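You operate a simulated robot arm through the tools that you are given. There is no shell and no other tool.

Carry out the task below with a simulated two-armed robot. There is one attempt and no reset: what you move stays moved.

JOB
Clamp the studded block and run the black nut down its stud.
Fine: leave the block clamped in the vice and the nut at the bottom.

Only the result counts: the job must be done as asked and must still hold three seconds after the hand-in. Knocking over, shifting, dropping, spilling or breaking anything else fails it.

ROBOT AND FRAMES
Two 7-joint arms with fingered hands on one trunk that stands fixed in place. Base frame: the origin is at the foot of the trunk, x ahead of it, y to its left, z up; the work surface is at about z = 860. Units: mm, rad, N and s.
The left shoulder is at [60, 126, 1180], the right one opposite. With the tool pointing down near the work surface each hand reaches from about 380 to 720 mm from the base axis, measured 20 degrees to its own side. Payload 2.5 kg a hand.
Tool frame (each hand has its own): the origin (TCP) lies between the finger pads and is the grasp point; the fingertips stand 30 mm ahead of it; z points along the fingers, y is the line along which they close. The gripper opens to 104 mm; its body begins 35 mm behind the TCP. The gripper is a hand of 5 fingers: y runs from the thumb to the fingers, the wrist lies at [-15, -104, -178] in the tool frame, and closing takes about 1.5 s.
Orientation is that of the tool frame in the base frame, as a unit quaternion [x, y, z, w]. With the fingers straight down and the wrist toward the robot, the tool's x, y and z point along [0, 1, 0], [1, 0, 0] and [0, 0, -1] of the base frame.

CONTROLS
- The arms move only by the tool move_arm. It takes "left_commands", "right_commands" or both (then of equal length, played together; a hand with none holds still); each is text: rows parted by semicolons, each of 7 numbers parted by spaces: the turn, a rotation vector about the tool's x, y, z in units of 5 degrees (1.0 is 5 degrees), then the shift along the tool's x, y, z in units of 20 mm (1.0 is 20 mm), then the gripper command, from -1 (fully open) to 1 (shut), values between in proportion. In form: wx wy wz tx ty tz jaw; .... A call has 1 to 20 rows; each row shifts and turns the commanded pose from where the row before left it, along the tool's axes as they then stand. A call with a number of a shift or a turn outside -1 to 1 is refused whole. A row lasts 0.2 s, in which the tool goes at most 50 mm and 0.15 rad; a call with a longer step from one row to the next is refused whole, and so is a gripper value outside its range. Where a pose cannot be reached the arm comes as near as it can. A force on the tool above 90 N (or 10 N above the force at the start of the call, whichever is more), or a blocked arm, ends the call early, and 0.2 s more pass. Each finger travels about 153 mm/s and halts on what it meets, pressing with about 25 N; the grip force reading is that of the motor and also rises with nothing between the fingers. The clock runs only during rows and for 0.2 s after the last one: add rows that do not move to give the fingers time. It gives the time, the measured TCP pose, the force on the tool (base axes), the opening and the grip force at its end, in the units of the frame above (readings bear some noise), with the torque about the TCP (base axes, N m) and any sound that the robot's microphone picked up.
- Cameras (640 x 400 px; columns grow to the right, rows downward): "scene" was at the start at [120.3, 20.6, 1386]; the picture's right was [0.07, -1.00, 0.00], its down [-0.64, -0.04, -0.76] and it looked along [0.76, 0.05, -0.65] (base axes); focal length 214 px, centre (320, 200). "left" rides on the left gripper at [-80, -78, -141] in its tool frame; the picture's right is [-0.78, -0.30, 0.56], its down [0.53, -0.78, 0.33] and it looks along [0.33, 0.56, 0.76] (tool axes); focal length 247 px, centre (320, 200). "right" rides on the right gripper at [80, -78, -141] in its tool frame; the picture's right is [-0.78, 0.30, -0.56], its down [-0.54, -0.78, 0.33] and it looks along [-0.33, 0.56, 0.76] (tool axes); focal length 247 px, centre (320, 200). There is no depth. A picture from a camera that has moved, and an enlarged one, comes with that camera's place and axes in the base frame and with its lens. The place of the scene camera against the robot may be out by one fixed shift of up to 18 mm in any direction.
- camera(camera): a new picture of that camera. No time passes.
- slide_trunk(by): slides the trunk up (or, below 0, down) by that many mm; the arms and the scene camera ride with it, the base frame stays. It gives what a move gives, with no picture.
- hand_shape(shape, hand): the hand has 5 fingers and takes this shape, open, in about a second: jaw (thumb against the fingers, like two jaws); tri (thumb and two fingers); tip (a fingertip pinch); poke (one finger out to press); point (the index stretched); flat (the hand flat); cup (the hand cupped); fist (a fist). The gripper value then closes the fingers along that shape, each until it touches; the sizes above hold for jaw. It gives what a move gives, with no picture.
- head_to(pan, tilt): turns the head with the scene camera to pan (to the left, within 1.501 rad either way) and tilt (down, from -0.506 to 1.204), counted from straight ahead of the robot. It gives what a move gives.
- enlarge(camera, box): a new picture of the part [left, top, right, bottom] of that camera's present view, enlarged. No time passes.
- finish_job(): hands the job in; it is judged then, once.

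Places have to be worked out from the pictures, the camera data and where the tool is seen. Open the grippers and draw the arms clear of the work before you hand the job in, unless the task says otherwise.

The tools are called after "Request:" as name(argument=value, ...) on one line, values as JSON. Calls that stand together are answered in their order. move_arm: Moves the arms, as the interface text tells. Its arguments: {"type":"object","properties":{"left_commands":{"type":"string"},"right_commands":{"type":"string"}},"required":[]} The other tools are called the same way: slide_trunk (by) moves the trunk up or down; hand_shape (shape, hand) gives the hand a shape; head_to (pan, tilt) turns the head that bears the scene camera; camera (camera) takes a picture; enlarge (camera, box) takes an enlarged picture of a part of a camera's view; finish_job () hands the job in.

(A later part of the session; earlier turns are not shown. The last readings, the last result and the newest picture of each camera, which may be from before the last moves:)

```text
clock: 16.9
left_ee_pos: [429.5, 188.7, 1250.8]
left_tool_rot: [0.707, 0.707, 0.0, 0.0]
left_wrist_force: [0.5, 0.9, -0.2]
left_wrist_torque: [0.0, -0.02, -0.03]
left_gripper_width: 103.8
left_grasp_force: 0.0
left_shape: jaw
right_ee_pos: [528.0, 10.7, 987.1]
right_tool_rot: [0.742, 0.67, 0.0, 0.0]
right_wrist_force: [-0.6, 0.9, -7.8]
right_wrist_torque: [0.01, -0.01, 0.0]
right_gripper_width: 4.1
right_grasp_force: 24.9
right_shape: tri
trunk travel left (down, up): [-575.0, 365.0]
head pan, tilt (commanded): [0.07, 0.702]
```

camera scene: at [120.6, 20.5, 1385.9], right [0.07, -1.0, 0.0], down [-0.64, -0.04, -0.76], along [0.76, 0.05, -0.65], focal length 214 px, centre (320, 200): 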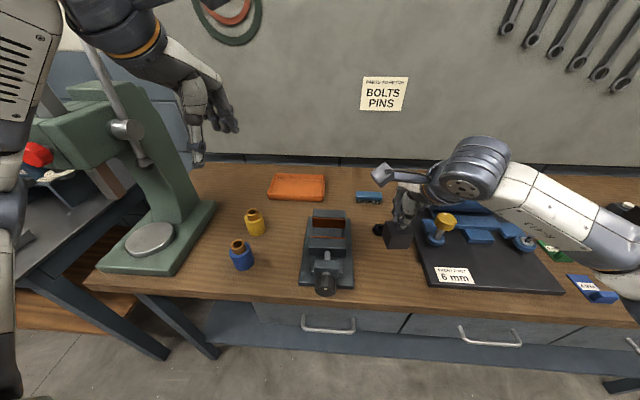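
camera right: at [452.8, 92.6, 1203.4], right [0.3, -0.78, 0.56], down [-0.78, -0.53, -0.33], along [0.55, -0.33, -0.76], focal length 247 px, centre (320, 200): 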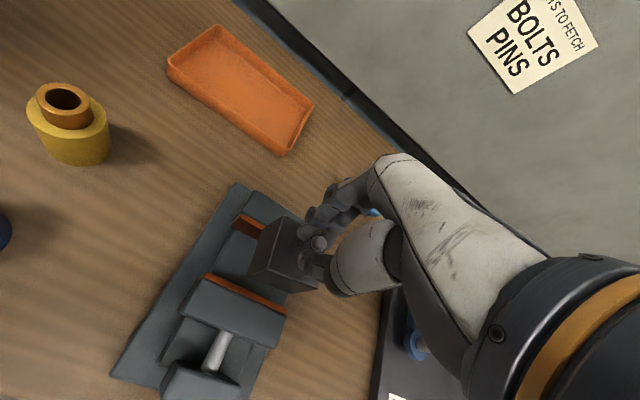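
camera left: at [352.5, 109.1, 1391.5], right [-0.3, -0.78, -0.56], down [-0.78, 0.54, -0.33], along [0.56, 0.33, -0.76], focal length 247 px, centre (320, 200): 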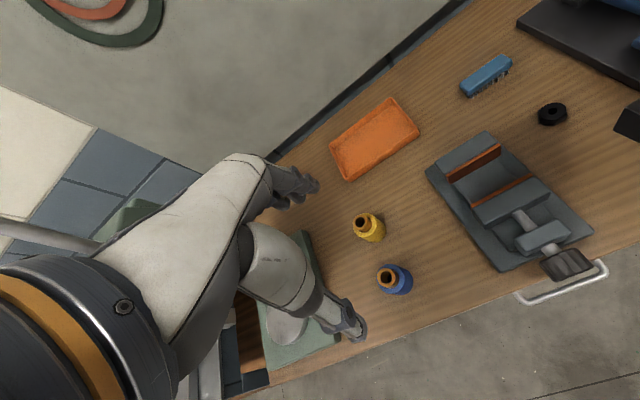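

The load dropped slightly (7.8 N), maybe the first touch. One more 2 mm step with a hold.

Request:
move_arm(right_commands="0 0 0 0 0 0.1 1; 0 0 0 0 0 0 1; 0 0 0 0 0 0 1")

```text
clock: 17.7
left_ee_pos: [429.0, 189.6, 1251.7]
left_tool_rot: [0.707, 0.707, 0.0, 0.0]
left_wrist_force: [0.4, 0.5, 0.0]
left_wrist_torque: [-0.01, -0.02, -0.04]
left_gripper_width: 103.7
left_grasp_force: 0.0
left_shape: jaw
right_ee_pos: [526.6, 10.7, 986.1]
right_tool_rot: [0.742, 0.67, 0.0, 0.0]
right_wrist_force: [-1.9, 2.1, -1.9]
right_wrist_torque: [-0.03, -0.03, -0.01]
right_gripper_width: 4.4
right_grasp_force: 24.6
right_shape: tri
trunk travel left (down, up): [-575.0, 365.0]
head pan, tilt (commanded): [0.07, 0.702]
```

The weight is now on the bed (TCP z≈986, so bed z≈900, block top z≈942). I open the fingers just enough to free the stud and then check.

Request:
move_arm(right_commands="0 0 0 0 0 0 0.8; 0 0 0 0 0 0 0.6; 0 0 0 0 0 0 0.45; 0 0 0 0 0 0 0.35; 0 0 0 0 0 0 0.35")

Request:
enlarge(camera="scene", box=[315, 195, 365, 250])

Request:
enlarge(camera="right", box=[200, 140, 440, 360])

```text
clock: 18.9
left_ee_pos: [428.9, 188.9, 1251.4]
left_tool_rot: [0.707, 0.708, 0.0, 0.0]
left_wrist_force: [-0.7, -0.2, -0.4]
left_wrist_torque: [0.0, -0.01, 0.0]
left_gripper_width: 103.8
left_grasp_force: 0.2
left_shape: jaw
right_ee_pos: [526.1, 10.4, 987.5]
right_tool_rot: [0.743, 0.669, 0.0, 0.0]
right_wrist_force: [-0.6, -0.2, 0.6]
right_wrist_torque: [0.0, 0.0, -0.01]
right_gripper_width: 33.3
right_grasp_force: 0.0
right_shape: tri
trunk travel left (down, up): [-575.0, 365.0]
head pan, tilt (commanded): [0.07, 0.702]
```

```text
7.27 times, centred on (340, 222) of scene
camera zoom: at [120.3, 20.6, 1386.0], right [0.07, -1.0, 0.0], down [-0.64, -0.04, -0.76], along [0.76, 0.05, -0.65], focal length 1560 px, centre (174, 36)
```

zoom: 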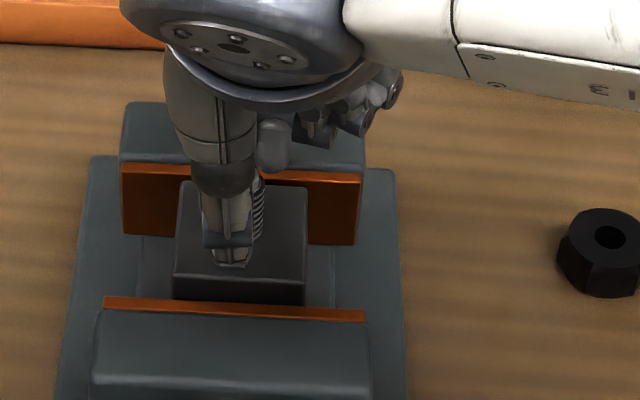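

```text
1.82 times, centred on (320, 250) of right
camera zoom: at [458.8, 99.6, 1128.0], right [0.21, -0.8, 0.56], down [-0.83, -0.45, -0.33], along [0.52, -0.39, -0.76], focal length 449 px, centre (320, 109)
```

zoom: 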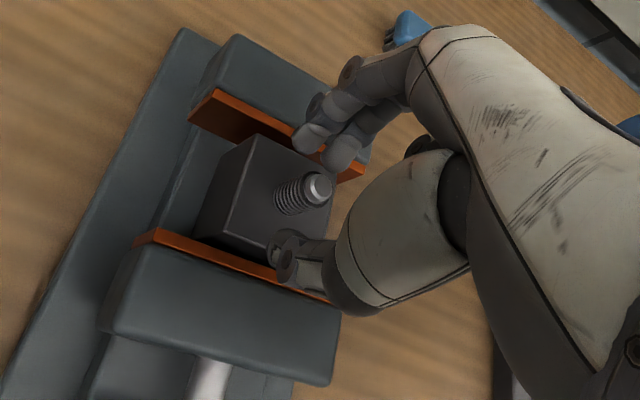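

The block stands on the bed, free of the fingers. I raise the right hand straight up, undo the 6° turn and draw it to the right, clear of the vice.

Request:
move_arm(right_commands="0 0 0 0 0 -1 0.35; 0 0 0 0 0 -1 0.35; 0 0 0 0 0 -1 0.35; 0 0 0 0 0 -1 0; 0 0 0 0 0 -1 -0.5; 0 0 0 0 0 -1 -1; 0 0 -0.6 0 0 0 -1; 0 0 -0.6 0 0 0 -1; 0 0 0 -1 0 0 -1; 0 0 0 -1 0 0 -1; 0 0 0 -1 0 0 -1; 0 0 0 -1 0 0 -1; 0 0 0 -1 0 0 -1; 0 0 0 -1 0 0 -1; 0 0 0 -1 0 0 -1; 0 0 0 -1 0 0 -1; 0 0 0 -1 0 0 -1")

Request:
camera(camera="scene")

Request:
enlarge(camera="right", box=[0, 60, 250, 320])

Request:
enlarge(camera="left", box=[420, 120, 620, 290])

Request:
enlarge(camera="scene", box=[290, 195, 390, 300])

```text
clock: 22.5
left_ee_pos: [429.0, 187.8, 1251.8]
left_tool_rot: [0.708, 0.707, 0.0, 0.0]
left_wrist_force: [0.5, 0.2, -0.9]
left_wrist_torque: [0.01, 0.0, 0.02]
left_gripper_width: 103.9
left_grasp_force: 0.2
left_shape: jaw
right_ee_pos: [530.7, -170.2, 1105.9]
right_tool_rot: [0.707, 0.707, 0.001, -0.001]
right_wrist_force: [-0.2, -0.9, -0.4]
right_wrist_torque: [-0.01, -0.01, 0.02]
right_gripper_width: 103.8
right_grasp_force: 0.1
right_shape: tri
trunk travel left (down, up): [-575.0, 365.0]
head pan, tilt (commanded): [0.07, 0.702]
```

```text
taken
camera scene: at [120.3, 20.3, 1386.0], right [0.07, -1.0, 0.0], down [-0.64, -0.04, -0.76], along [0.76, 0.05, -0.65], focal length 214 px, centre (320, 200)
```

scene: 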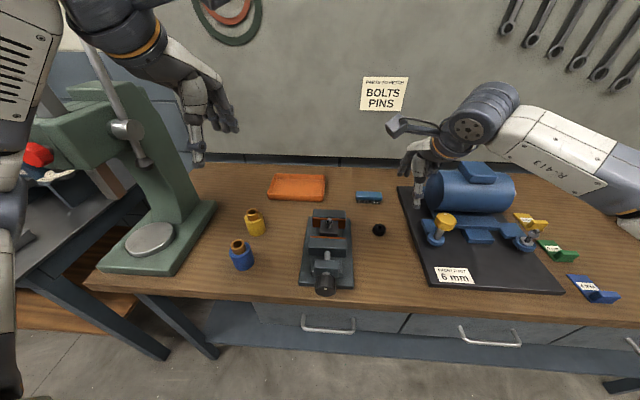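

```text
1.54 times, centred on (125, 190) of right
camera zoom: at [452.6, -88.4, 1248.6], right [0.3, -0.78, 0.56], down [-0.78, -0.54, -0.33], along [0.56, -0.33, -0.76], focal length 380 px, centre (620, 215)
```

zoom: 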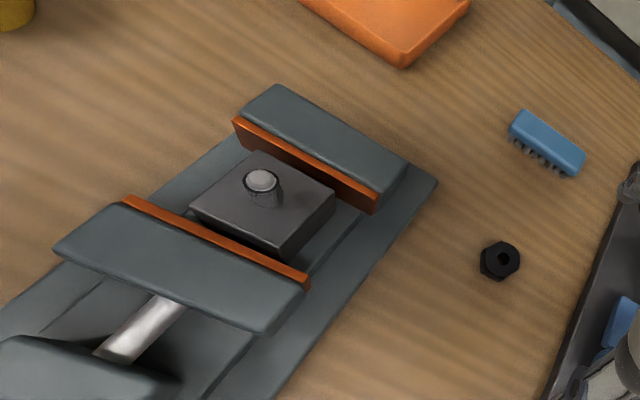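

```text
2.35 times, centred on (520, 205) of left
camera zoom: at [352.5, 108.9, 1391.8], right [-0.3, -0.78, -0.56], down [-0.78, 0.54, -0.33], along [0.56, 0.33, -0.76], focal length 581 px, centre (-151, 188)
```

zoom: 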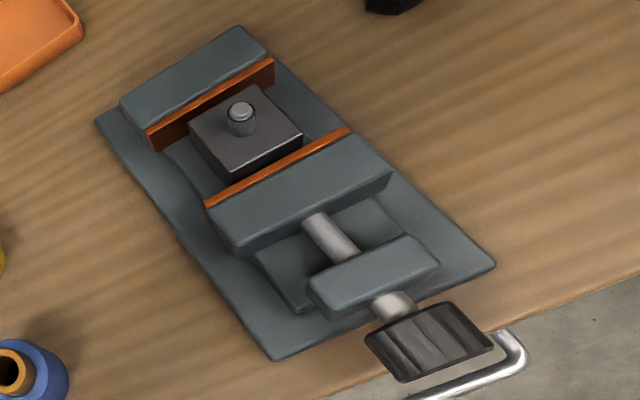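

```text
3.81 times, centred on (340, 248) of scene
camera zoom: at [120.3, 20.3, 1386.0], right [0.07, -1.0, 0.0], down [-0.64, -0.04, -0.76], along [0.76, 0.05, -0.65], focal length 817 px, centre (244, 19)
```

zoom: 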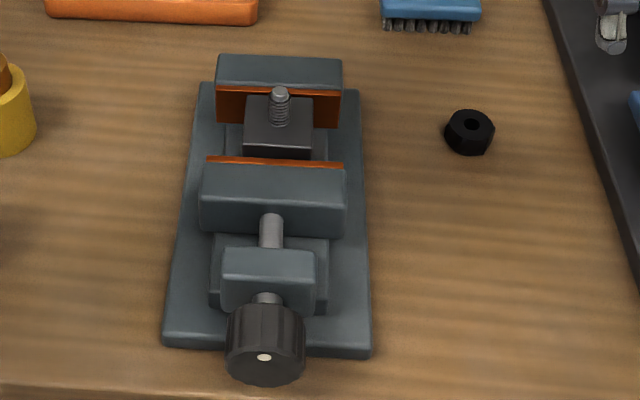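

The block sits in the vice between the jaws. Next is the knob: I plan to grip it with the left hand pointing forward along +x, so I first raise the trunk 200 mm to give that arm room near the robot.

Request:
slide_trunk(by=200)

Request:
camera(camera="scene")

```text
clock: 24.7
left_ee_pos: [428.7, 189.1, 1452.0]
left_tool_rot: [0.707, 0.707, 0.0, -0.001]
left_wrist_force: [-0.5, 0.0, 0.3]
left_wrist_torque: [0.02, -0.02, 0.02]
left_gripper_width: 103.8
left_grasp_force: 0.0
left_shape: jaw
right_ee_pos: [530.3, -170.4, 1308.2]
right_tool_rot: [0.707, 0.707, 0.0, 0.0]
right_wrist_force: [0.3, -0.5, -0.3]
right_wrist_torque: [0.01, -0.02, -0.01]
right_gripper_width: 103.5
right_grasp_force: 0.1
right_shape: tri
trunk travel left (down, up): [-775.0, 165.0]
head pan, tilt (commanded): [0.07, 0.702]
```

```text
taken
camera scene: at [120.3, 20.6, 1586.0], right [0.07, -1.0, 0.0], down [-0.64, -0.04, -0.76], along [0.76, 0.05, -0.65], focal length 214 px, centre (320, 200)
```

scene: 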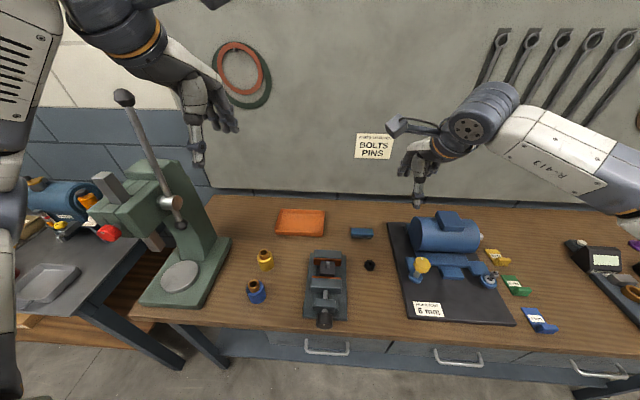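

Both arms rose with the trunk. I lower the left hand in front of its shoulder, well above the table, to a place where it can be turned forward.

Request:
move_arm(left_commands="0 0 0 0 0.16 0.944 -1; 0 0 0 0 0.16 0.944 -1; 0 0 0 0 0.16 0.944 -1; 0 0 0 0 0.16 0.944 -1; 0 0 0 0 0.16 0.944 -1; 0 0 0 0 0.16 0.944 -1; 0 0 0 0 0.16 0.944 -1; 0 0 0 0 0.16 0.944 -1; 0 0 0 0 0.16 0.944 -1; 0 0 0 0 0.16 0.944 -1; 0 0 0 0 0.16 0.944 -1; 0 0 0 0 0.16 0.944 -1; 0 0 0 0 0.16 0.944 -1; 0 0 0 0 0.16 0.944 -1; 0 0 0 0 0.16 0.944 -1; 0 0 0 0 0.16 0.944 -1")

Request:
camera(camera="scene")

```text
clock: 28.1
left_ee_pos: [479.9, 188.7, 1149.8]
left_tool_rot: [0.707, 0.707, -0.001, -0.001]
left_wrist_force: [0.3, 0.4, 0.4]
left_wrist_torque: [0.01, 0.0, 0.0]
left_gripper_width: 103.7
left_grasp_force: 0.0
left_shape: jaw
right_ee_pos: [530.2, -171.3, 1306.8]
right_tool_rot: [0.707, 0.707, 0.0, 0.0]
right_wrist_force: [-0.8, -0.4, -0.1]
right_wrist_torque: [0.04, 0.02, -0.03]
right_gripper_width: 103.8
right_grasp_force: 0.1
right_shape: tri
trunk travel left (down, up): [-775.0, 165.0]
head pan, tilt (commanded): [0.07, 0.702]
```

```text
taken
camera scene: at [120.4, 20.6, 1586.0], right [0.07, -1.0, 0.0], down [-0.64, -0.04, -0.76], along [0.76, 0.05, -0.65], focal length 214 px, centre (320, 200)
```

scene: 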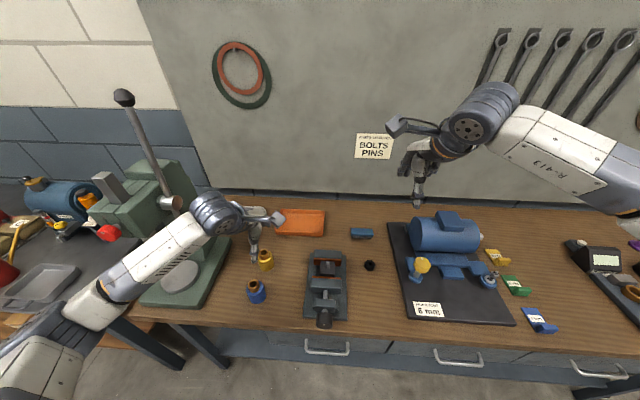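

The arm bends with the elbow out to the left. I turn the hand from pointing down to pointing forward with the wrist on its left, half of the turn first.

Request:
move_arm(left_commands="-0.924 0.924 0.924 0 0 0 -1; -0.924 0.924 0.924 0 0 0 -1; -0.924 0.924 0.924 0 0 0 -1; -0.924 0.924 0.924 0 0 0 -1; -0.924 0.924 0.924 0 0 0 -1; -0.924 0.924 0.924 0 0 0 -1; -0.924 0.924 0.924 0 0 0 -1; -0.924 0.924 0.924 0 0 0 -1")

Request:
camera(camera="scene")

```text
clock: 29.9
left_ee_pos: [481.6, 188.4, 1149.8]
left_tool_rot: [0.816, 0.382, 0.434, 0.001]
left_wrist_force: [-0.4, 0.7, 1.2]
left_wrist_torque: [0.02, -0.03, -0.01]
left_gripper_width: 103.8
left_grasp_force: 0.1
left_shape: jaw
right_ee_pos: [529.2, -170.6, 1307.9]
right_tool_rot: [0.707, 0.707, 0.0, 0.0]
right_wrist_force: [-0.5, -0.1, 0.2]
right_wrist_torque: [-0.05, 0.0, 0.02]
right_gripper_width: 103.9
right_grasp_force: 0.1
right_shape: tri
trunk travel left (down, up): [-775.0, 165.0]
head pan, tilt (commanded): [0.07, 0.702]
```

```text
taken
camera scene: at [120.1, 20.7, 1586.0], right [0.07, -1.0, 0.0], down [-0.64, -0.04, -0.76], along [0.76, 0.05, -0.65], focal length 214 px, centre (320, 200)
```

scene: 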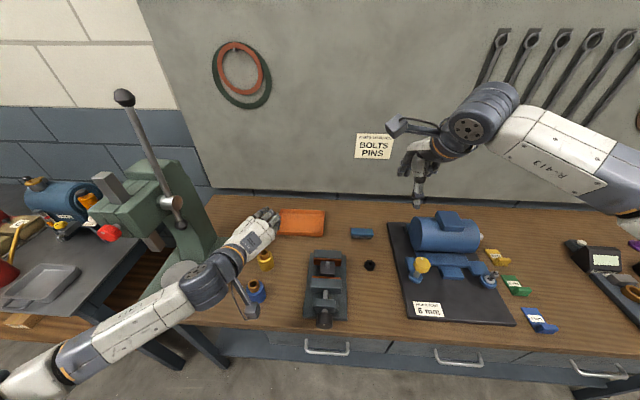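

The pose followed well. I finish the turn.

Request:
move_arm(left_commands="-0.924 0.924 0.924 0 0 0 -1; -0.924 0.924 0.924 0 0 0 -1; -0.924 0.924 0.924 0 0 0 -1; -0.924 0.924 0.924 0 0 0 -1; -0.924 0.924 0.924 0 0 0 -1; -0.924 0.924 0.924 0 0 0 -1; -0.924 0.924 0.924 0 0 0 -1")

Request:
camera(camera="scene")

Request:
camera(camera="left")

```text
clock: 31.5
left_ee_pos: [479.9, 188.4, 1149.7]
left_tool_rot: [0.706, -0.001, 0.708, 0.001]
left_wrist_force: [-0.4, 0.3, 0.2]
left_wrist_torque: [0.02, -0.03, -0.01]
left_gripper_width: 104.0
left_grasp_force: 0.1
left_shape: jaw
right_ee_pos: [529.6, -171.5, 1307.5]
right_tool_rot: [0.707, 0.707, 0.0, 0.0]
right_wrist_force: [-0.7, -0.4, -0.1]
right_wrist_torque: [-0.01, 0.03, -0.01]
right_gripper_width: 103.6
right_grasp_force: 0.1
right_shape: tri
trunk travel left (down, up): [-775.0, 165.0]
head pan, tilt (commanded): [0.07, 0.702]
```

```text
taken
camera scene: at [120.3, 20.6, 1586.0], right [0.07, -1.0, 0.0], down [-0.64, -0.04, -0.76], along [0.76, 0.05, -0.65], focal length 214 px, centre (320, 200)
```

scene: 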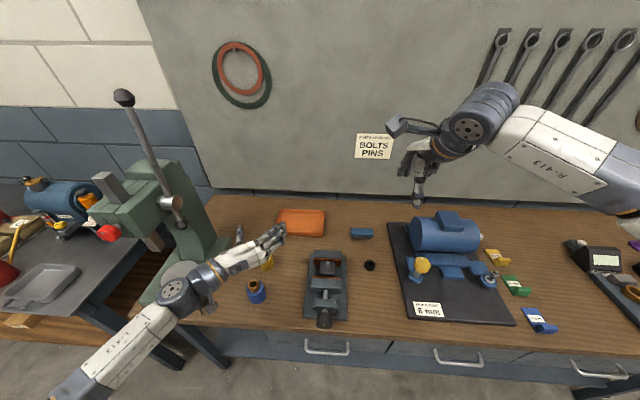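

```text
taken
camera left: at [340.4, 267.1, 1068.1], right [0.56, 0.3, -0.77], down [0.33, 0.78, 0.54], along [0.76, -0.56, 0.33], focal length 247 px, centre (320, 200)
```

left: 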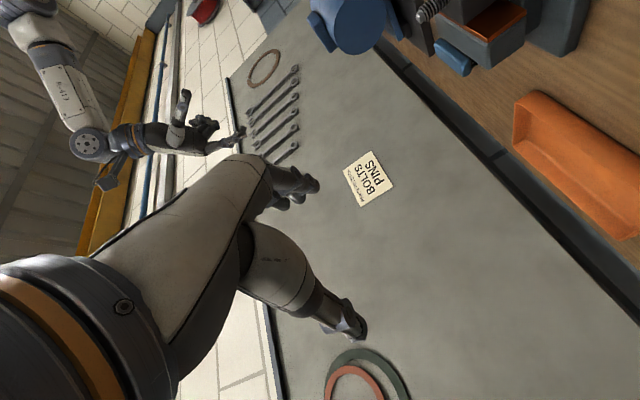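

The left hand points forward (+x) with fingers to the right and thumb left. I move it above the knob at z≈1080.

Request:
move_arm(left_commands="0 0 0 -0.389 0.983 -0.656 -0.6; 0 0 0 -0.389 0.983 -0.656 -0.6; 0 0 0 -0.389 0.983 -0.656 -0.6; 0 0 0 -0.389 0.983 -0.656 -0.6; 0 0 0 -0.389 0.983 -0.656 -0.6; 0 0 0 -0.389 0.983 -0.656 -0.6; 0 0 0 -0.389 0.983 -0.656 -0.6; 0 0 0 -0.389 0.983 -0.656 -0.6; 0 0 0 -0.389 0.983 -0.656 -0.6; 0 0 0 0 0 0 -0.6")

Request:
camera(camera="scene")

Request:
camera(camera="left")

Request:
camera(camera="right")

```text
clock: 33.7
left_ee_pos: [361.7, 10.9, 1078.8]
left_tool_rot: [0.707, 0.0, 0.707, 0.0]
left_wrist_force: [0.2, -0.2, 0.2]
left_wrist_torque: [0.03, -0.02, -0.03]
left_gripper_width: 83.8
left_grasp_force: 0.1
left_shape: jaw
right_ee_pos: [529.3, -170.1, 1307.6]
right_tool_rot: [0.707, 0.707, 0.0, 0.0]
right_wrist_force: [0.0, -0.1, 0.0]
right_wrist_torque: [-0.03, -0.03, -0.02]
right_gripper_width: 103.7
right_grasp_force: 0.0
right_shape: tri
trunk travel left (down, up): [-775.0, 165.0]
head pan, tilt (commanded): [0.07, 0.702]
```

```text
taken
camera scene: at [120.5, 20.9, 1586.0], right [0.07, -1.0, 0.0], down [-0.64, -0.04, -0.76], along [0.76, 0.05, -0.65], focal length 214 px, centre (320, 200)
```

scene: 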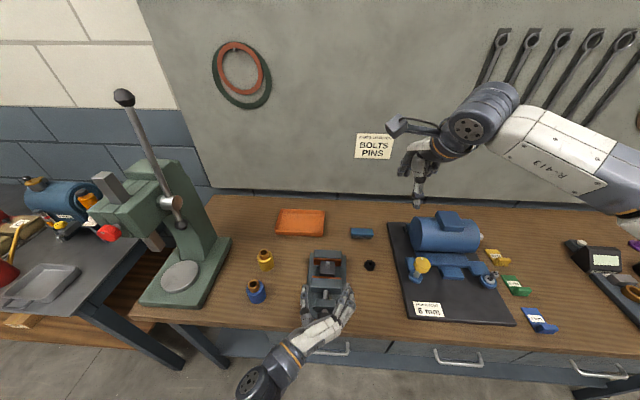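

```text
taken
camera left: at [221.1, 88.1, 997.9], right [0.56, 0.3, -0.78], down [0.33, 0.78, 0.54], along [0.76, -0.56, 0.33], focal length 247 px, centre (320, 200)
```

left: 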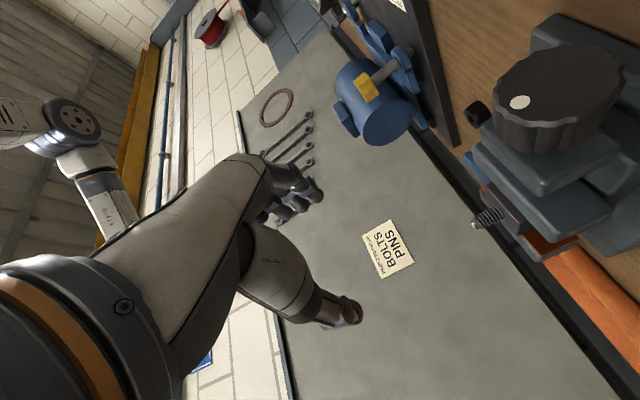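

```text
taken
camera right: at [452.9, -87.7, 1448.5], right [0.3, -0.78, 0.56], down [-0.78, -0.54, -0.33], along [0.56, -0.33, -0.76], focal length 247 px, centre (320, 200)
```

right: 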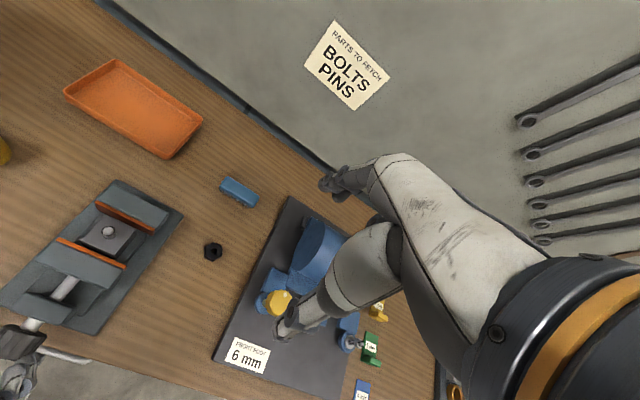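

The left camera shows the knob with a white dot on its front face near the top: a rotation marker. I zoom in to pin down the knob's position.

Request:
enlarge(camera="left", box=[460, 0, 640, 200])

Request:
enlarge(camera="scene", box=[270, 230, 390, 360])

Request:
enlarge(camera="right", box=[0, 170, 200, 400])

```text
2.00 times, centred on (550, 100) of left
camera zoom: at [221.1, 88.1, 997.9], right [0.56, 0.3, -0.78], down [0.33, 0.78, 0.54], along [0.76, -0.56, 0.33], focal length 494 px, centre (-140, 400)
```

zoom: 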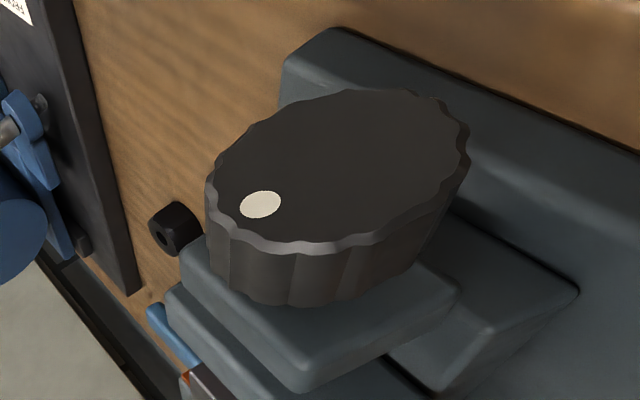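

```text
3.08 times, centred on (330, 295) of scene
camera zoom: at [120.5, 20.9, 1586.0], right [0.07, -1.0, 0.0], down [-0.64, -0.04, -0.76], along [0.76, 0.05, -0.65], focal length 660 px, centre (289, -92)
```

zoom: 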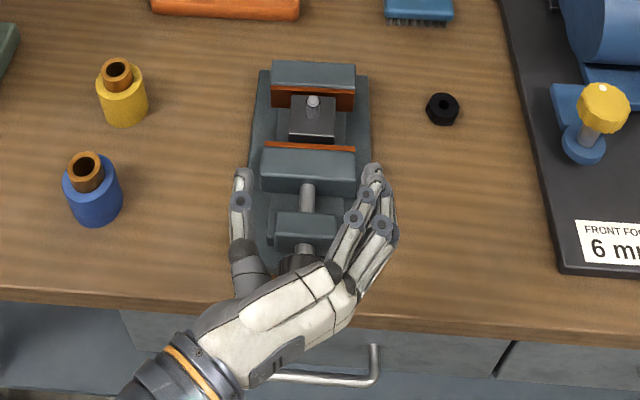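

```text
1.74 times, centred on (100, 285) of right
camera zoom: at [452.9, -87.7, 1448.5], right [0.3, -0.78, 0.56], down [-0.78, -0.54, -0.33], along [0.56, -0.33, -0.76], focal length 430 px, centre (703, 52)
```

zoom: 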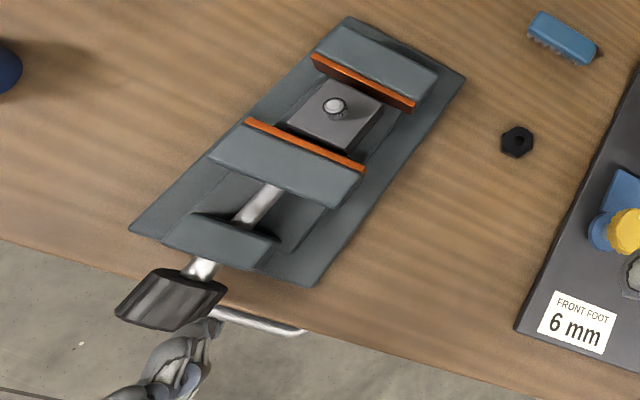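

Knob estimate from the close view: axis at y≈12.5, z≈921, front face x≈356, radius≈23.5 mm. I lower the open hand toward it in two stages, checking midway.

Request:
move_arm(left_commands="0 0 0 -0.85 -0.016 0.023 -0.6; 0 0 0 -0.85 -0.016 0.023 -0.6; 0 0 0 -0.85 -0.016 0.023 -0.6; 0 0 0 -0.85 -0.016 0.023 -0.6; 0 0 0 -0.85 -0.016 0.023 -0.6; 0 0 0 0 0 0 -0.6")

Request:
camera(camera="left")

Request:
enlarge(camera="scene", box=[270, 240, 390, 360])

Request:
enlarge(camera="right", box=[0, 230, 150, 400])

```text
clock: 35.1
left_ee_pos: [364.7, 14.4, 994.2]
left_tool_rot: [0.707, 0.0, 0.707, 0.0]
left_wrist_force: [-0.1, 0.5, 0.0]
left_wrist_torque: [0.01, -0.02, 0.04]
left_gripper_width: 83.6
left_grasp_force: 0.1
left_shape: jaw
right_ee_pos: [529.5, -170.4, 1307.0]
right_tool_rot: [0.707, 0.707, 0.0, 0.0]
right_wrist_force: [-0.4, 0.3, 0.3]
right_wrist_torque: [0.0, -0.01, -0.01]
right_gripper_width: 103.9
right_grasp_force: 0.1
right_shape: tri
trunk travel left (down, up): [-775.0, 165.0]
head pan, tilt (commanded): [0.07, 0.702]
```

```text
taken
camera left: at [224.3, 91.5, 912.2], right [0.56, 0.3, -0.78], down [0.33, 0.78, 0.54], along [0.76, -0.56, 0.33], focal length 247 px, centre (320, 200)
```

left: 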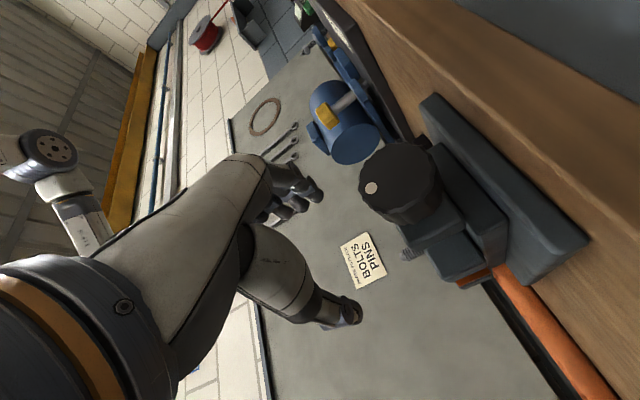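

```text
3.33 times, centred on (330, 300) of scene
camera zoom: at [120.2, 20.6, 1586.0], right [0.07, -1.0, 0.0], down [-0.64, -0.04, -0.76], along [0.76, 0.05, -0.65], focal length 715 px, centre (287, -133)
```

zoom: 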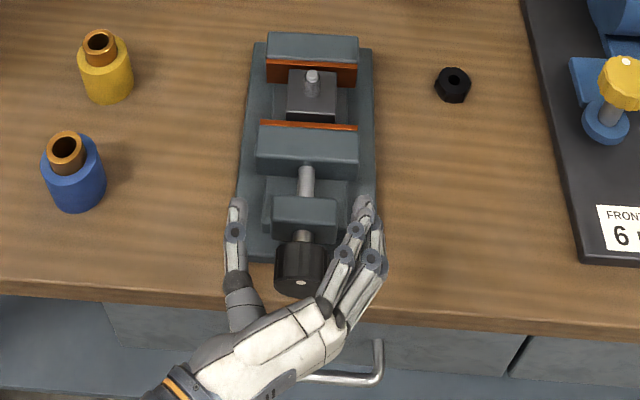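

```text
2.35 times, centred on (75, 315) of right
camera zoom: at [452.7, -88.0, 1448.6], right [0.3, -0.78, 0.56], down [-0.78, -0.54, -0.33], along [0.56, -0.33, -0.76], focal length 581 px, centre (896, -71)
```

zoom: 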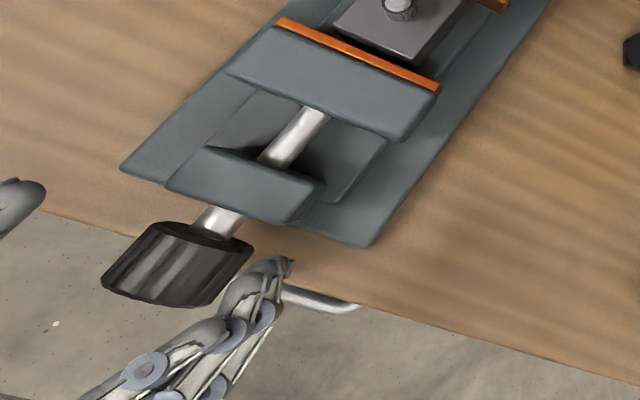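

Fingers straddle the knob laterally. I zoom the left camera once more to triangulate the knob from this second height.

Request:
enlarge(camera="left", box=[330, 110, 470, 250])

```text
2.86 times, centred on (400, 180) of left
camera zoom: at [224.3, 91.5, 912.2], right [0.56, 0.3, -0.78], down [0.33, 0.78, 0.54], along [0.76, -0.56, 0.33], focal length 706 px, centre (91, 257)
```

zoom: 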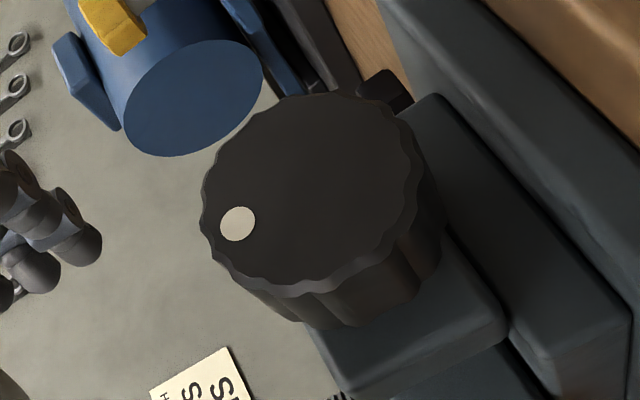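

Triangulated knob axis: y≈11.7, z≈918.5, front face x≈357. I lower the remaining 75 mm so the fingers straddle it.

Request:
move_arm(left_commands="0 0 0 -0.75 0.008 0 -0.6; 0 0 0 -0.75 0.008 0 -0.6; 0 0 0 -0.75 0.008 0 -0.6; 0 0 0 -0.75 0.008 0 -0.6; 0 0 0 -0.75 0.008 0 -0.6; 0 0 0 0 0 0 -0.6")

Request:
camera(camera="left")

Request:
enlarge(camera="scene", box=[270, 240, 390, 360])

Request:
enlarge(camera="right", box=[0, 230, 150, 400])

```text
clock: 36.5
left_ee_pos: [365.5, 13.2, 919.2]
left_tool_rot: [0.707, 0.0, 0.707, 0.0]
left_wrist_force: [0.1, -0.3, 0.1]
left_wrist_torque: [-0.01, 0.01, 0.01]
left_gripper_width: 83.5
left_grasp_force: 0.1
left_shape: jaw
right_ee_pos: [530.1, -170.3, 1307.1]
right_tool_rot: [0.707, 0.707, 0.0, 0.0]
right_wrist_force: [-0.1, 0.0, 0.0]
right_wrist_torque: [-0.04, -0.01, 0.01]
right_gripper_width: 103.7
right_grasp_force: 0.2
right_shape: tri
trunk travel left (down, up): [-775.0, 165.0]
head pan, tilt (commanded): [0.07, 0.702]
```

```text
taken
camera left: at [225.1, 90.9, 837.7], right [0.56, 0.3, -0.78], down [0.33, 0.78, 0.54], along [0.76, -0.56, 0.33], focal length 247 px, centre (320, 200)
```

left: 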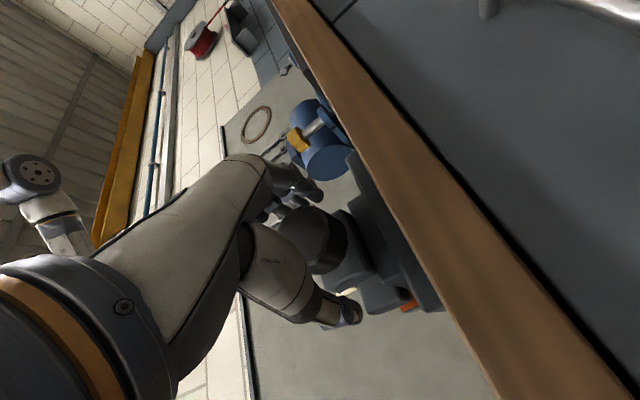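

```text
3.33 times, centred on (330, 300) of scene
camera zoom: at [120.2, 20.6, 1586.0], right [0.07, -1.0, 0.0], down [-0.64, -0.04, -0.76], along [0.76, 0.05, -0.65], focal length 715 px, centre (287, -133)
```

zoom: 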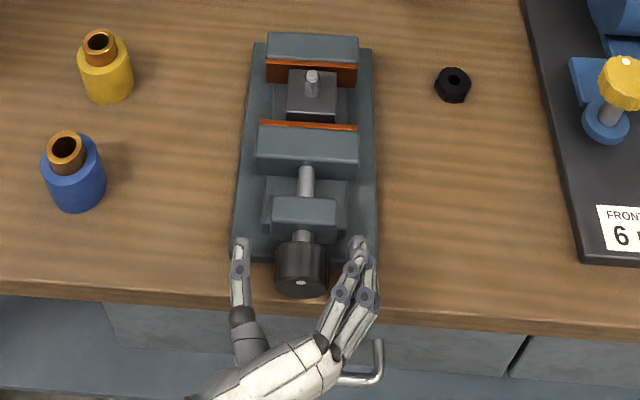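

```text
2.35 times, centred on (75, 315) of right
camera zoom: at [452.7, -88.0, 1448.6], right [0.3, -0.78, 0.56], down [-0.78, -0.54, -0.33], along [0.56, -0.33, -0.76], focal length 581 px, centre (896, -71)
```

zoom: 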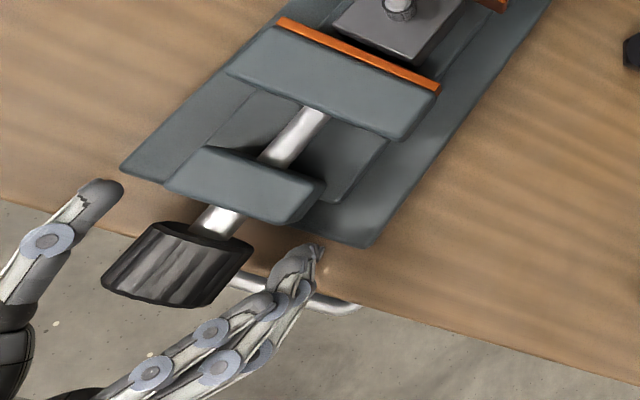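

The fingers straddle the knob evenly. I roll the open hand 30° backward for a longer stroke, then close on the knob.

Request:
move_arm(left_commands="0 0 -1 0 0 0 -0.6; 0 0 -1 0 0 0 -0.6; 0 0 -1 0 0 0 -0.6; 0 0 -1 0 0 0 -0.6; 0 0 -1 0 0 0 -0.6; 0 0 -1 0 0 0 -0.6; 0 0 0 0 0 0 -0.3; 0 0 0 0 0 0 0; 0 0 0 0 0 0 0.4; 0 0 0 0 0 0 0.8; 0 0 0 0 0 0 1; 0 0 0 0 0 0 1; 0 0 0 0 0 0 1")

Request:
camera(camera="left")

Request:
enlarge(camera="scene", box=[270, 240, 390, 360])

Request:
enlarge(camera="right", box=[0, 230, 150, 400])

```text
clock: 39.3
left_ee_pos: [366.0, 14.1, 918.4]
left_tool_rot: [0.684, 0.18, 0.683, 0.18]
left_wrist_force: [3.2, -1.0, -2.4]
left_wrist_torque: [0.09, 0.11, 0.05]
left_gripper_width: 38.6
left_grasp_force: 24.8
left_shape: jaw
right_ee_pos: [529.6, -170.4, 1307.1]
right_tool_rot: [0.707, 0.707, 0.0, 0.0]
right_wrist_force: [0.1, 1.0, 0.4]
right_wrist_torque: [0.01, 0.02, 0.0]
right_gripper_width: 103.7
right_grasp_force: 0.2
right_shape: tri
trunk travel left (down, up): [-775.0, 165.0]
head pan, tilt (commanded): [0.07, 0.702]
```

```text
taken
camera left: at [225.5, 43.0, 808.9], right [0.56, -0.13, -0.82], down [0.33, 0.94, 0.08], along [0.76, -0.32, 0.56], focal length 247 px, centre (320, 200)
```

left: 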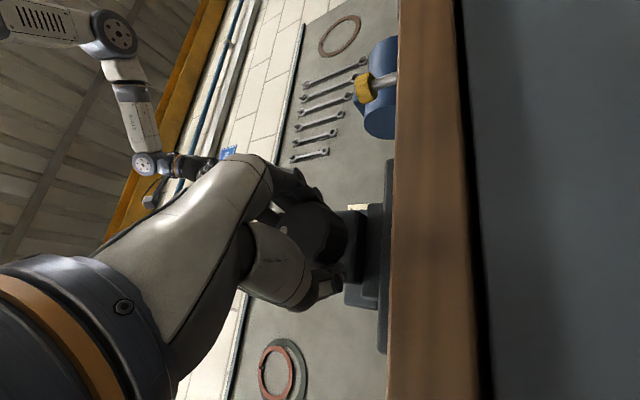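

```text
3.33 times, centred on (330, 300) of scene
camera zoom: at [120.9, 20.5, 1585.9], right [0.07, -1.0, 0.0], down [-0.64, -0.04, -0.76], along [0.76, 0.05, -0.65], focal length 715 px, centre (287, -133)
```

zoom: 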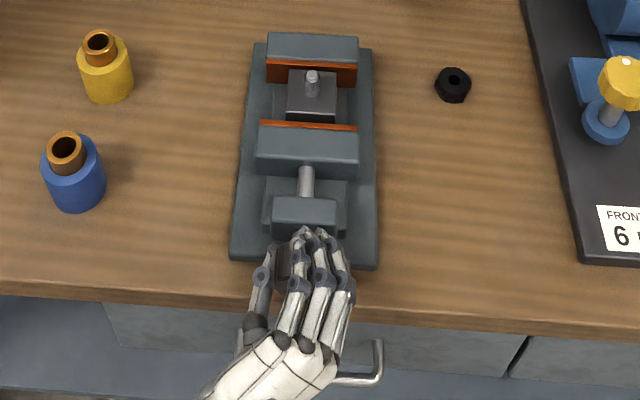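

```text
2.35 times, centred on (75, 315) of right
camera zoom: at [453.3, -88.0, 1448.3], right [0.3, -0.78, 0.56], down [-0.78, -0.54, -0.33], along [0.56, -0.33, -0.76], focal length 581 px, centre (896, -71)
```

zoom: 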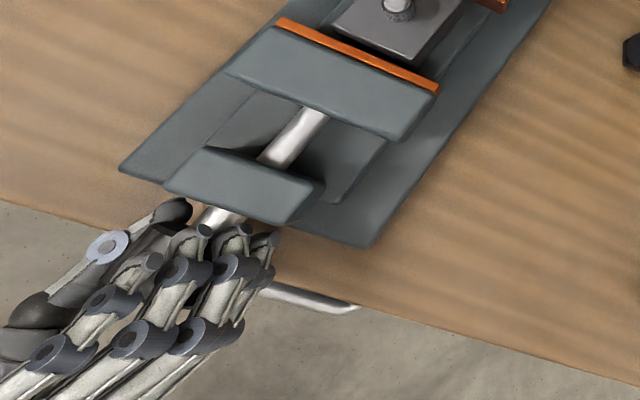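

The hand holds the knob firmly with little side force. I turn it clockwise 60° and watch whether the moving jaw advances.

Request:
move_arm(left_commands="0 0 1 0 0 0 1; 0 0 1 0 0 0 1; 0 0 1 0 0 0 1; 0 0 1 0 0 0 1; 0 0 1 0 0 0 1; 0 0 1 0 0 0 1; 0 0 1 0 0 0 1; 0 0 1 0 0 0 1; 0 0 1 0 0 0 1; 0 0 1 0 0 0 1; 0 0 1 0 0 0 1; 0 0 1 0 0 0 1")

Request:
enlarge(camera="scene", box=[270, 240, 390, 360])

Request:
enlarge(camera="right", box=[0, 230, 150, 400])

```text
clock: 41.9
left_ee_pos: [367.6, 12.3, 919.7]
left_tool_rot: [0.681, -0.183, 0.685, -0.185]
left_wrist_force: [12.8, 9.0, 13.5]
left_wrist_torque: [-0.1, -0.23, 0.35]
left_gripper_width: 36.1
left_grasp_force: 24.5
left_shape: jaw
right_ee_pos: [529.7, -168.8, 1306.7]
right_tool_rot: [0.707, 0.708, 0.0, 0.001]
right_wrist_force: [-0.6, 0.7, -1.0]
right_wrist_torque: [0.0, 0.01, 0.01]
right_gripper_width: 104.0
right_grasp_force: 0.1
right_shape: tri
trunk travel left (down, up): [-775.0, 165.0]
head pan, tilt (commanded): [0.07, 0.702]
```

```text
3.33 times, centred on (330, 300) of scene
camera zoom: at [121.0, 21.7, 1586.0], right [0.07, -1.0, 0.0], down [-0.64, -0.05, -0.76], along [0.76, 0.05, -0.65], focal length 715 px, centre (287, -133)
```

zoom: 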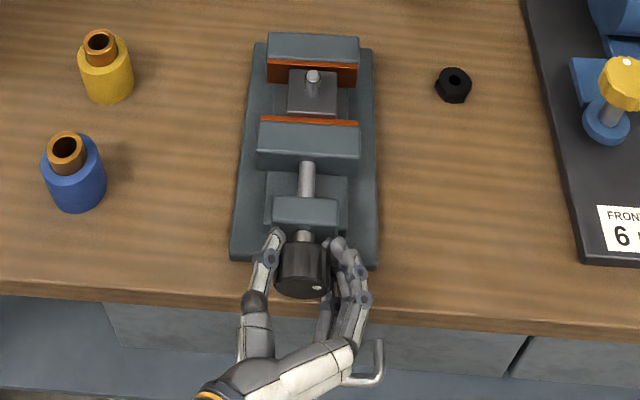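

```text
2.35 times, centred on (75, 315) of right
camera zoom: at [453.4, -87.0, 1448.4], right [0.3, -0.78, 0.56], down [-0.78, -0.54, -0.33], along [0.56, -0.33, -0.76], focal length 581 px, centre (896, -71)
```

zoom: 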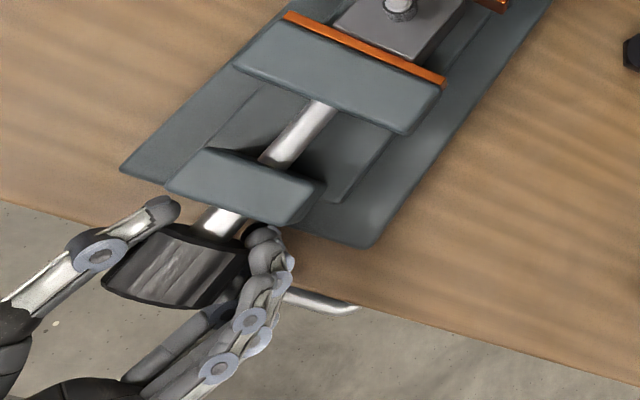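

The jaw advanced about 4–5 mm for 60°, so the screw has a coarse lead and the direction is right. I turn on another 50°.

Request:
move_arm(left_commands="0 0 1 0 0 0 1; 0 0 1 0 0 0 1; 0 0 1 0 0 0 1; 0 0 1 0 0 0 1; 0 0 1 0 0 0 1; 0 0 1 0 0 0 1; 0 0 1 0 0 0 1; 0 0 1 0 0 0 1; 0 0 1 0 0 0 1; 0 0 1 0 0 0 1")

Request:
enlarge(camera="scene", box=[270, 240, 390, 360])

Request:
enlarge(camera="right", box=[0, 200, 170, 390])

Request:
camera(camera="scene")

```text
clock: 44.1
left_ee_pos: [367.3, 11.3, 922.2]
left_tool_rot: [0.538, -0.453, 0.544, -0.457]
left_wrist_force: [15.3, -0.6, 17.4]
left_wrist_torque: [-0.06, -0.49, 0.02]
left_gripper_width: 36.5
left_grasp_force: 25.5
left_shape: jaw
right_ee_pos: [531.0, -169.7, 1306.2]
right_tool_rot: [0.707, 0.707, 0.0, 0.0]
right_wrist_force: [-0.8, -0.2, -0.9]
right_wrist_torque: [0.0, 0.01, -0.01]
right_gripper_width: 103.8
right_grasp_force: 0.0
right_shape: tri
trunk travel left (down, up): [-775.0, 165.0]
head pan, tilt (commanded): [0.07, 0.702]
```

```text
3.33 times, centred on (330, 300) of scene
camera zoom: at [120.7, 20.4, 1586.0], right [0.07, -1.0, 0.0], down [-0.64, -0.04, -0.76], along [0.76, 0.05, -0.65], focal length 715 px, centre (287, -133)
```

zoom: 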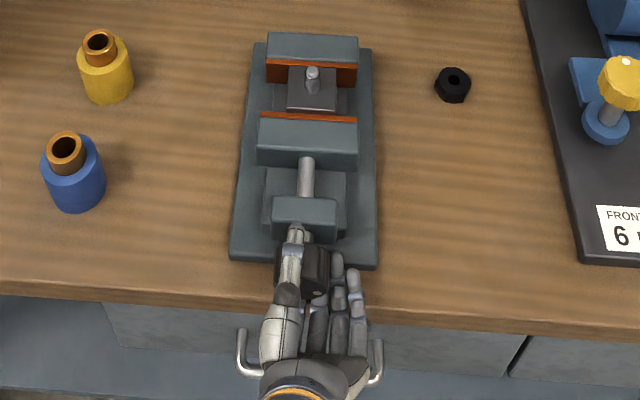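

```text
2.11 times, centred on (85, 295) of right
camera zoom: at [453.2, -88.2, 1448.4], right [0.3, -0.78, 0.56], down [-0.78, -0.53, -0.33], along [0.56, -0.33, -0.76], focal length 520 px, centre (815, 0)
```

zoom: 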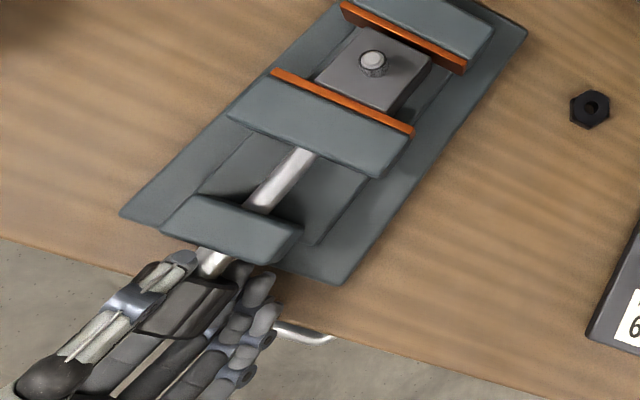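

```text
taken
camera scene: at [120.7, 20.4, 1586.0], right [0.07, -1.0, 0.0], down [-0.64, -0.04, -0.76], along [0.76, 0.05, -0.65], focal length 214 px, centre (320, 200)
```

scene: 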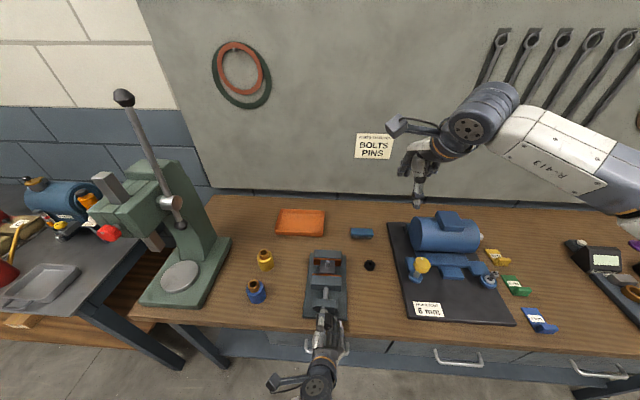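

The jaw advanced further (about 9 mm in total). I turn another 35° while easing the hand 2 mm up and forward to relieve the side force.

Request:
move_arm(left_commands="0 0 1 0 -0.05 0.05 1; 0 0 1 0 -0.05 0.05 1; 0 0 1 0 0 0 1; 0 0 1 0 0 0 1; 0 0 1 0 0 0 1; 0 0 1 0 0 0 1; 0 0 1 0 0 0 1")

Request:
enlarge(camera="scene", box=[270, 240, 390, 360])

Request:
enlarge(camera="right", box=[0, 200, 170, 390])

```text
clock: 45.7
left_ee_pos: [367.7, 10.4, 923.1]
left_tool_rot: [-0.377, 0.596, -0.382, 0.597]
left_wrist_force: [10.6, -9.4, 13.2]
left_wrist_torque: [-0.04, -0.44, -0.15]
left_gripper_width: 36.1
left_grasp_force: 24.8
left_shape: jaw
right_ee_pos: [530.7, -171.9, 1306.2]
right_tool_rot: [0.707, 0.707, 0.0, 0.0]
right_wrist_force: [-0.5, -1.0, 0.2]
right_wrist_torque: [-0.01, 0.01, 0.02]
right_gripper_width: 103.7
right_grasp_force: 0.0
right_shape: tri
trunk travel left (down, up): [-775.0, 165.0]
head pan, tilt (commanded): [0.07, 0.702]
```

```text
3.33 times, centred on (330, 300) of scene
camera zoom: at [120.6, 19.3, 1586.0], right [0.07, -1.0, 0.0], down [-0.64, -0.04, -0.76], along [0.76, 0.05, -0.65], focal length 715 px, centre (287, -133)
```

zoom: 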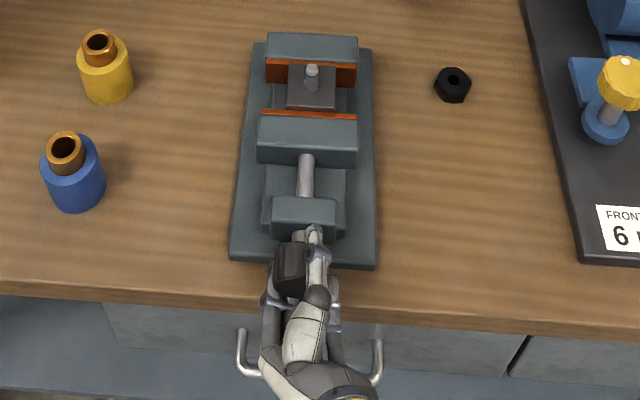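

```text
2.11 times, centred on (85, 295) of right
camera zoom: at [453.1, -89.1, 1448.4], right [0.3, -0.78, 0.56], down [-0.78, -0.53, -0.33], along [0.56, -0.33, -0.76], focal length 520 px, centre (815, 0)
```

zoom: 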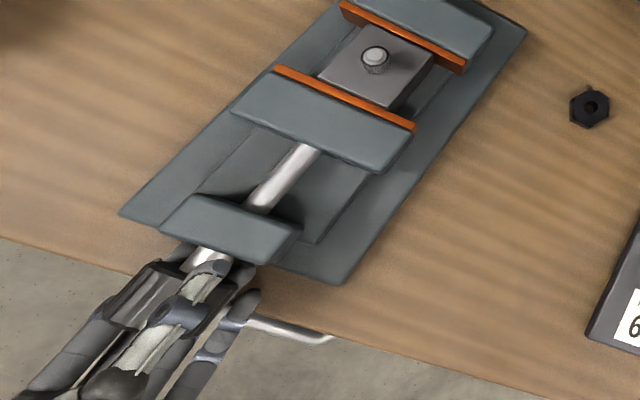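

Still turning well at roll 115°. I go on 30° more.

Request:
move_arm(left_commands="0 0 1 0 0 0 1; 0 0 1 0 0 0 1; 0 0 1 0 0 0 1; 0 0 1 0 0 0 1; 0 0 1 0 0 0 1; 0 0 1 0 0 0 1")

Request:
enlarge(camera="scene", box=[270, 240, 390, 360])

Request:
enlarge(camera="right", box=[0, 200, 170, 390])

Request:
camera(camera="scene")

```text
clock: 46.9
left_ee_pos: [352.9, 84.8, 893.1]
left_tool_rot: [-0.196, 0.687, -0.191, 0.673]
left_wrist_force: [-17.0, -8.7, 12.9]
left_wrist_torque: [-0.28, 0.46, -0.14]
left_gripper_width: 26.1
left_grasp_force: 25.2
left_shape: jaw
right_ee_pos: [528.0, -169.5, 1306.9]
right_tool_rot: [0.707, 0.707, 0.001, 0.001]
right_wrist_force: [0.4, 1.0, 0.3]
right_wrist_torque: [-0.02, -0.02, 0.03]
right_gripper_width: 103.9
right_grasp_force: 0.1
right_shape: tri
trunk travel left (down, up): [-775.0, 165.0]
head pan, tilt (commanded): [0.07, 0.702]
stopped in row 6 (left hand): the arm was blocked; the commanded pose is now the measured one
```

```text
3.33 times, centred on (330, 300) of scene
camera zoom: at [117.3, 20.6, 1586.1], right [0.07, -1.0, 0.0], down [-0.64, -0.04, -0.77], along [0.76, 0.05, -0.64], focal length 715 px, centre (287, -133)
```

zoom: 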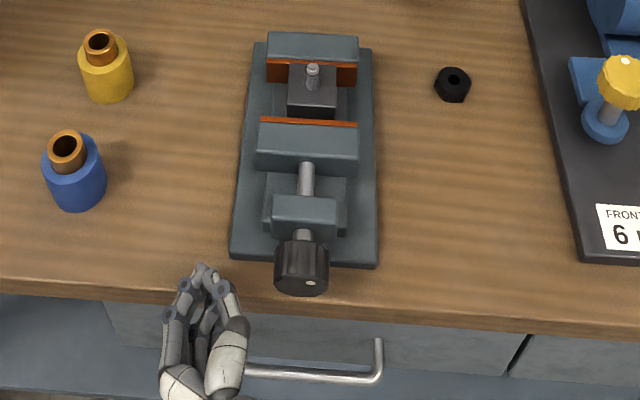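

```text
2.11 times, centred on (85, 295) of right
camera zoom: at [450.2, -88.0, 1449.5], right [0.29, -0.78, 0.56], down [-0.78, -0.53, -0.33], along [0.56, -0.33, -0.76], focal length 520 px, centre (815, 0)
```

zoom: 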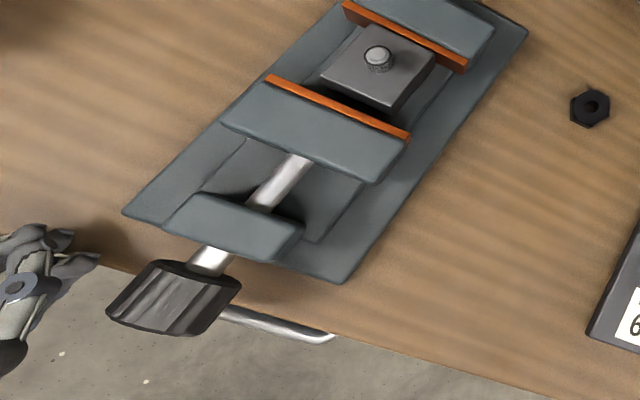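

```text
taken
camera scene: at [117.3, 20.6, 1586.1], right [0.07, -1.0, 0.0], down [-0.64, -0.04, -0.77], along [0.76, 0.05, -0.64], focal length 214 px, centre (320, 200)
```

scene: 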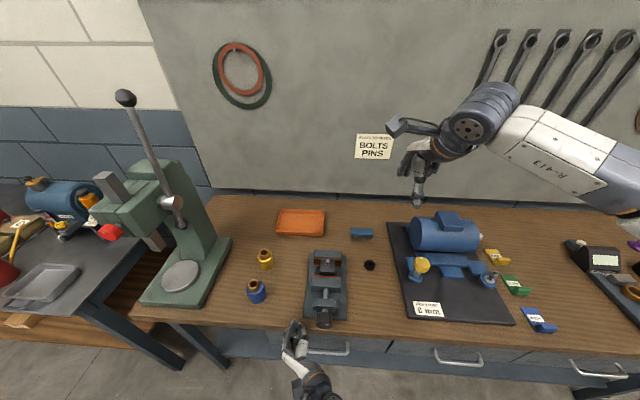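

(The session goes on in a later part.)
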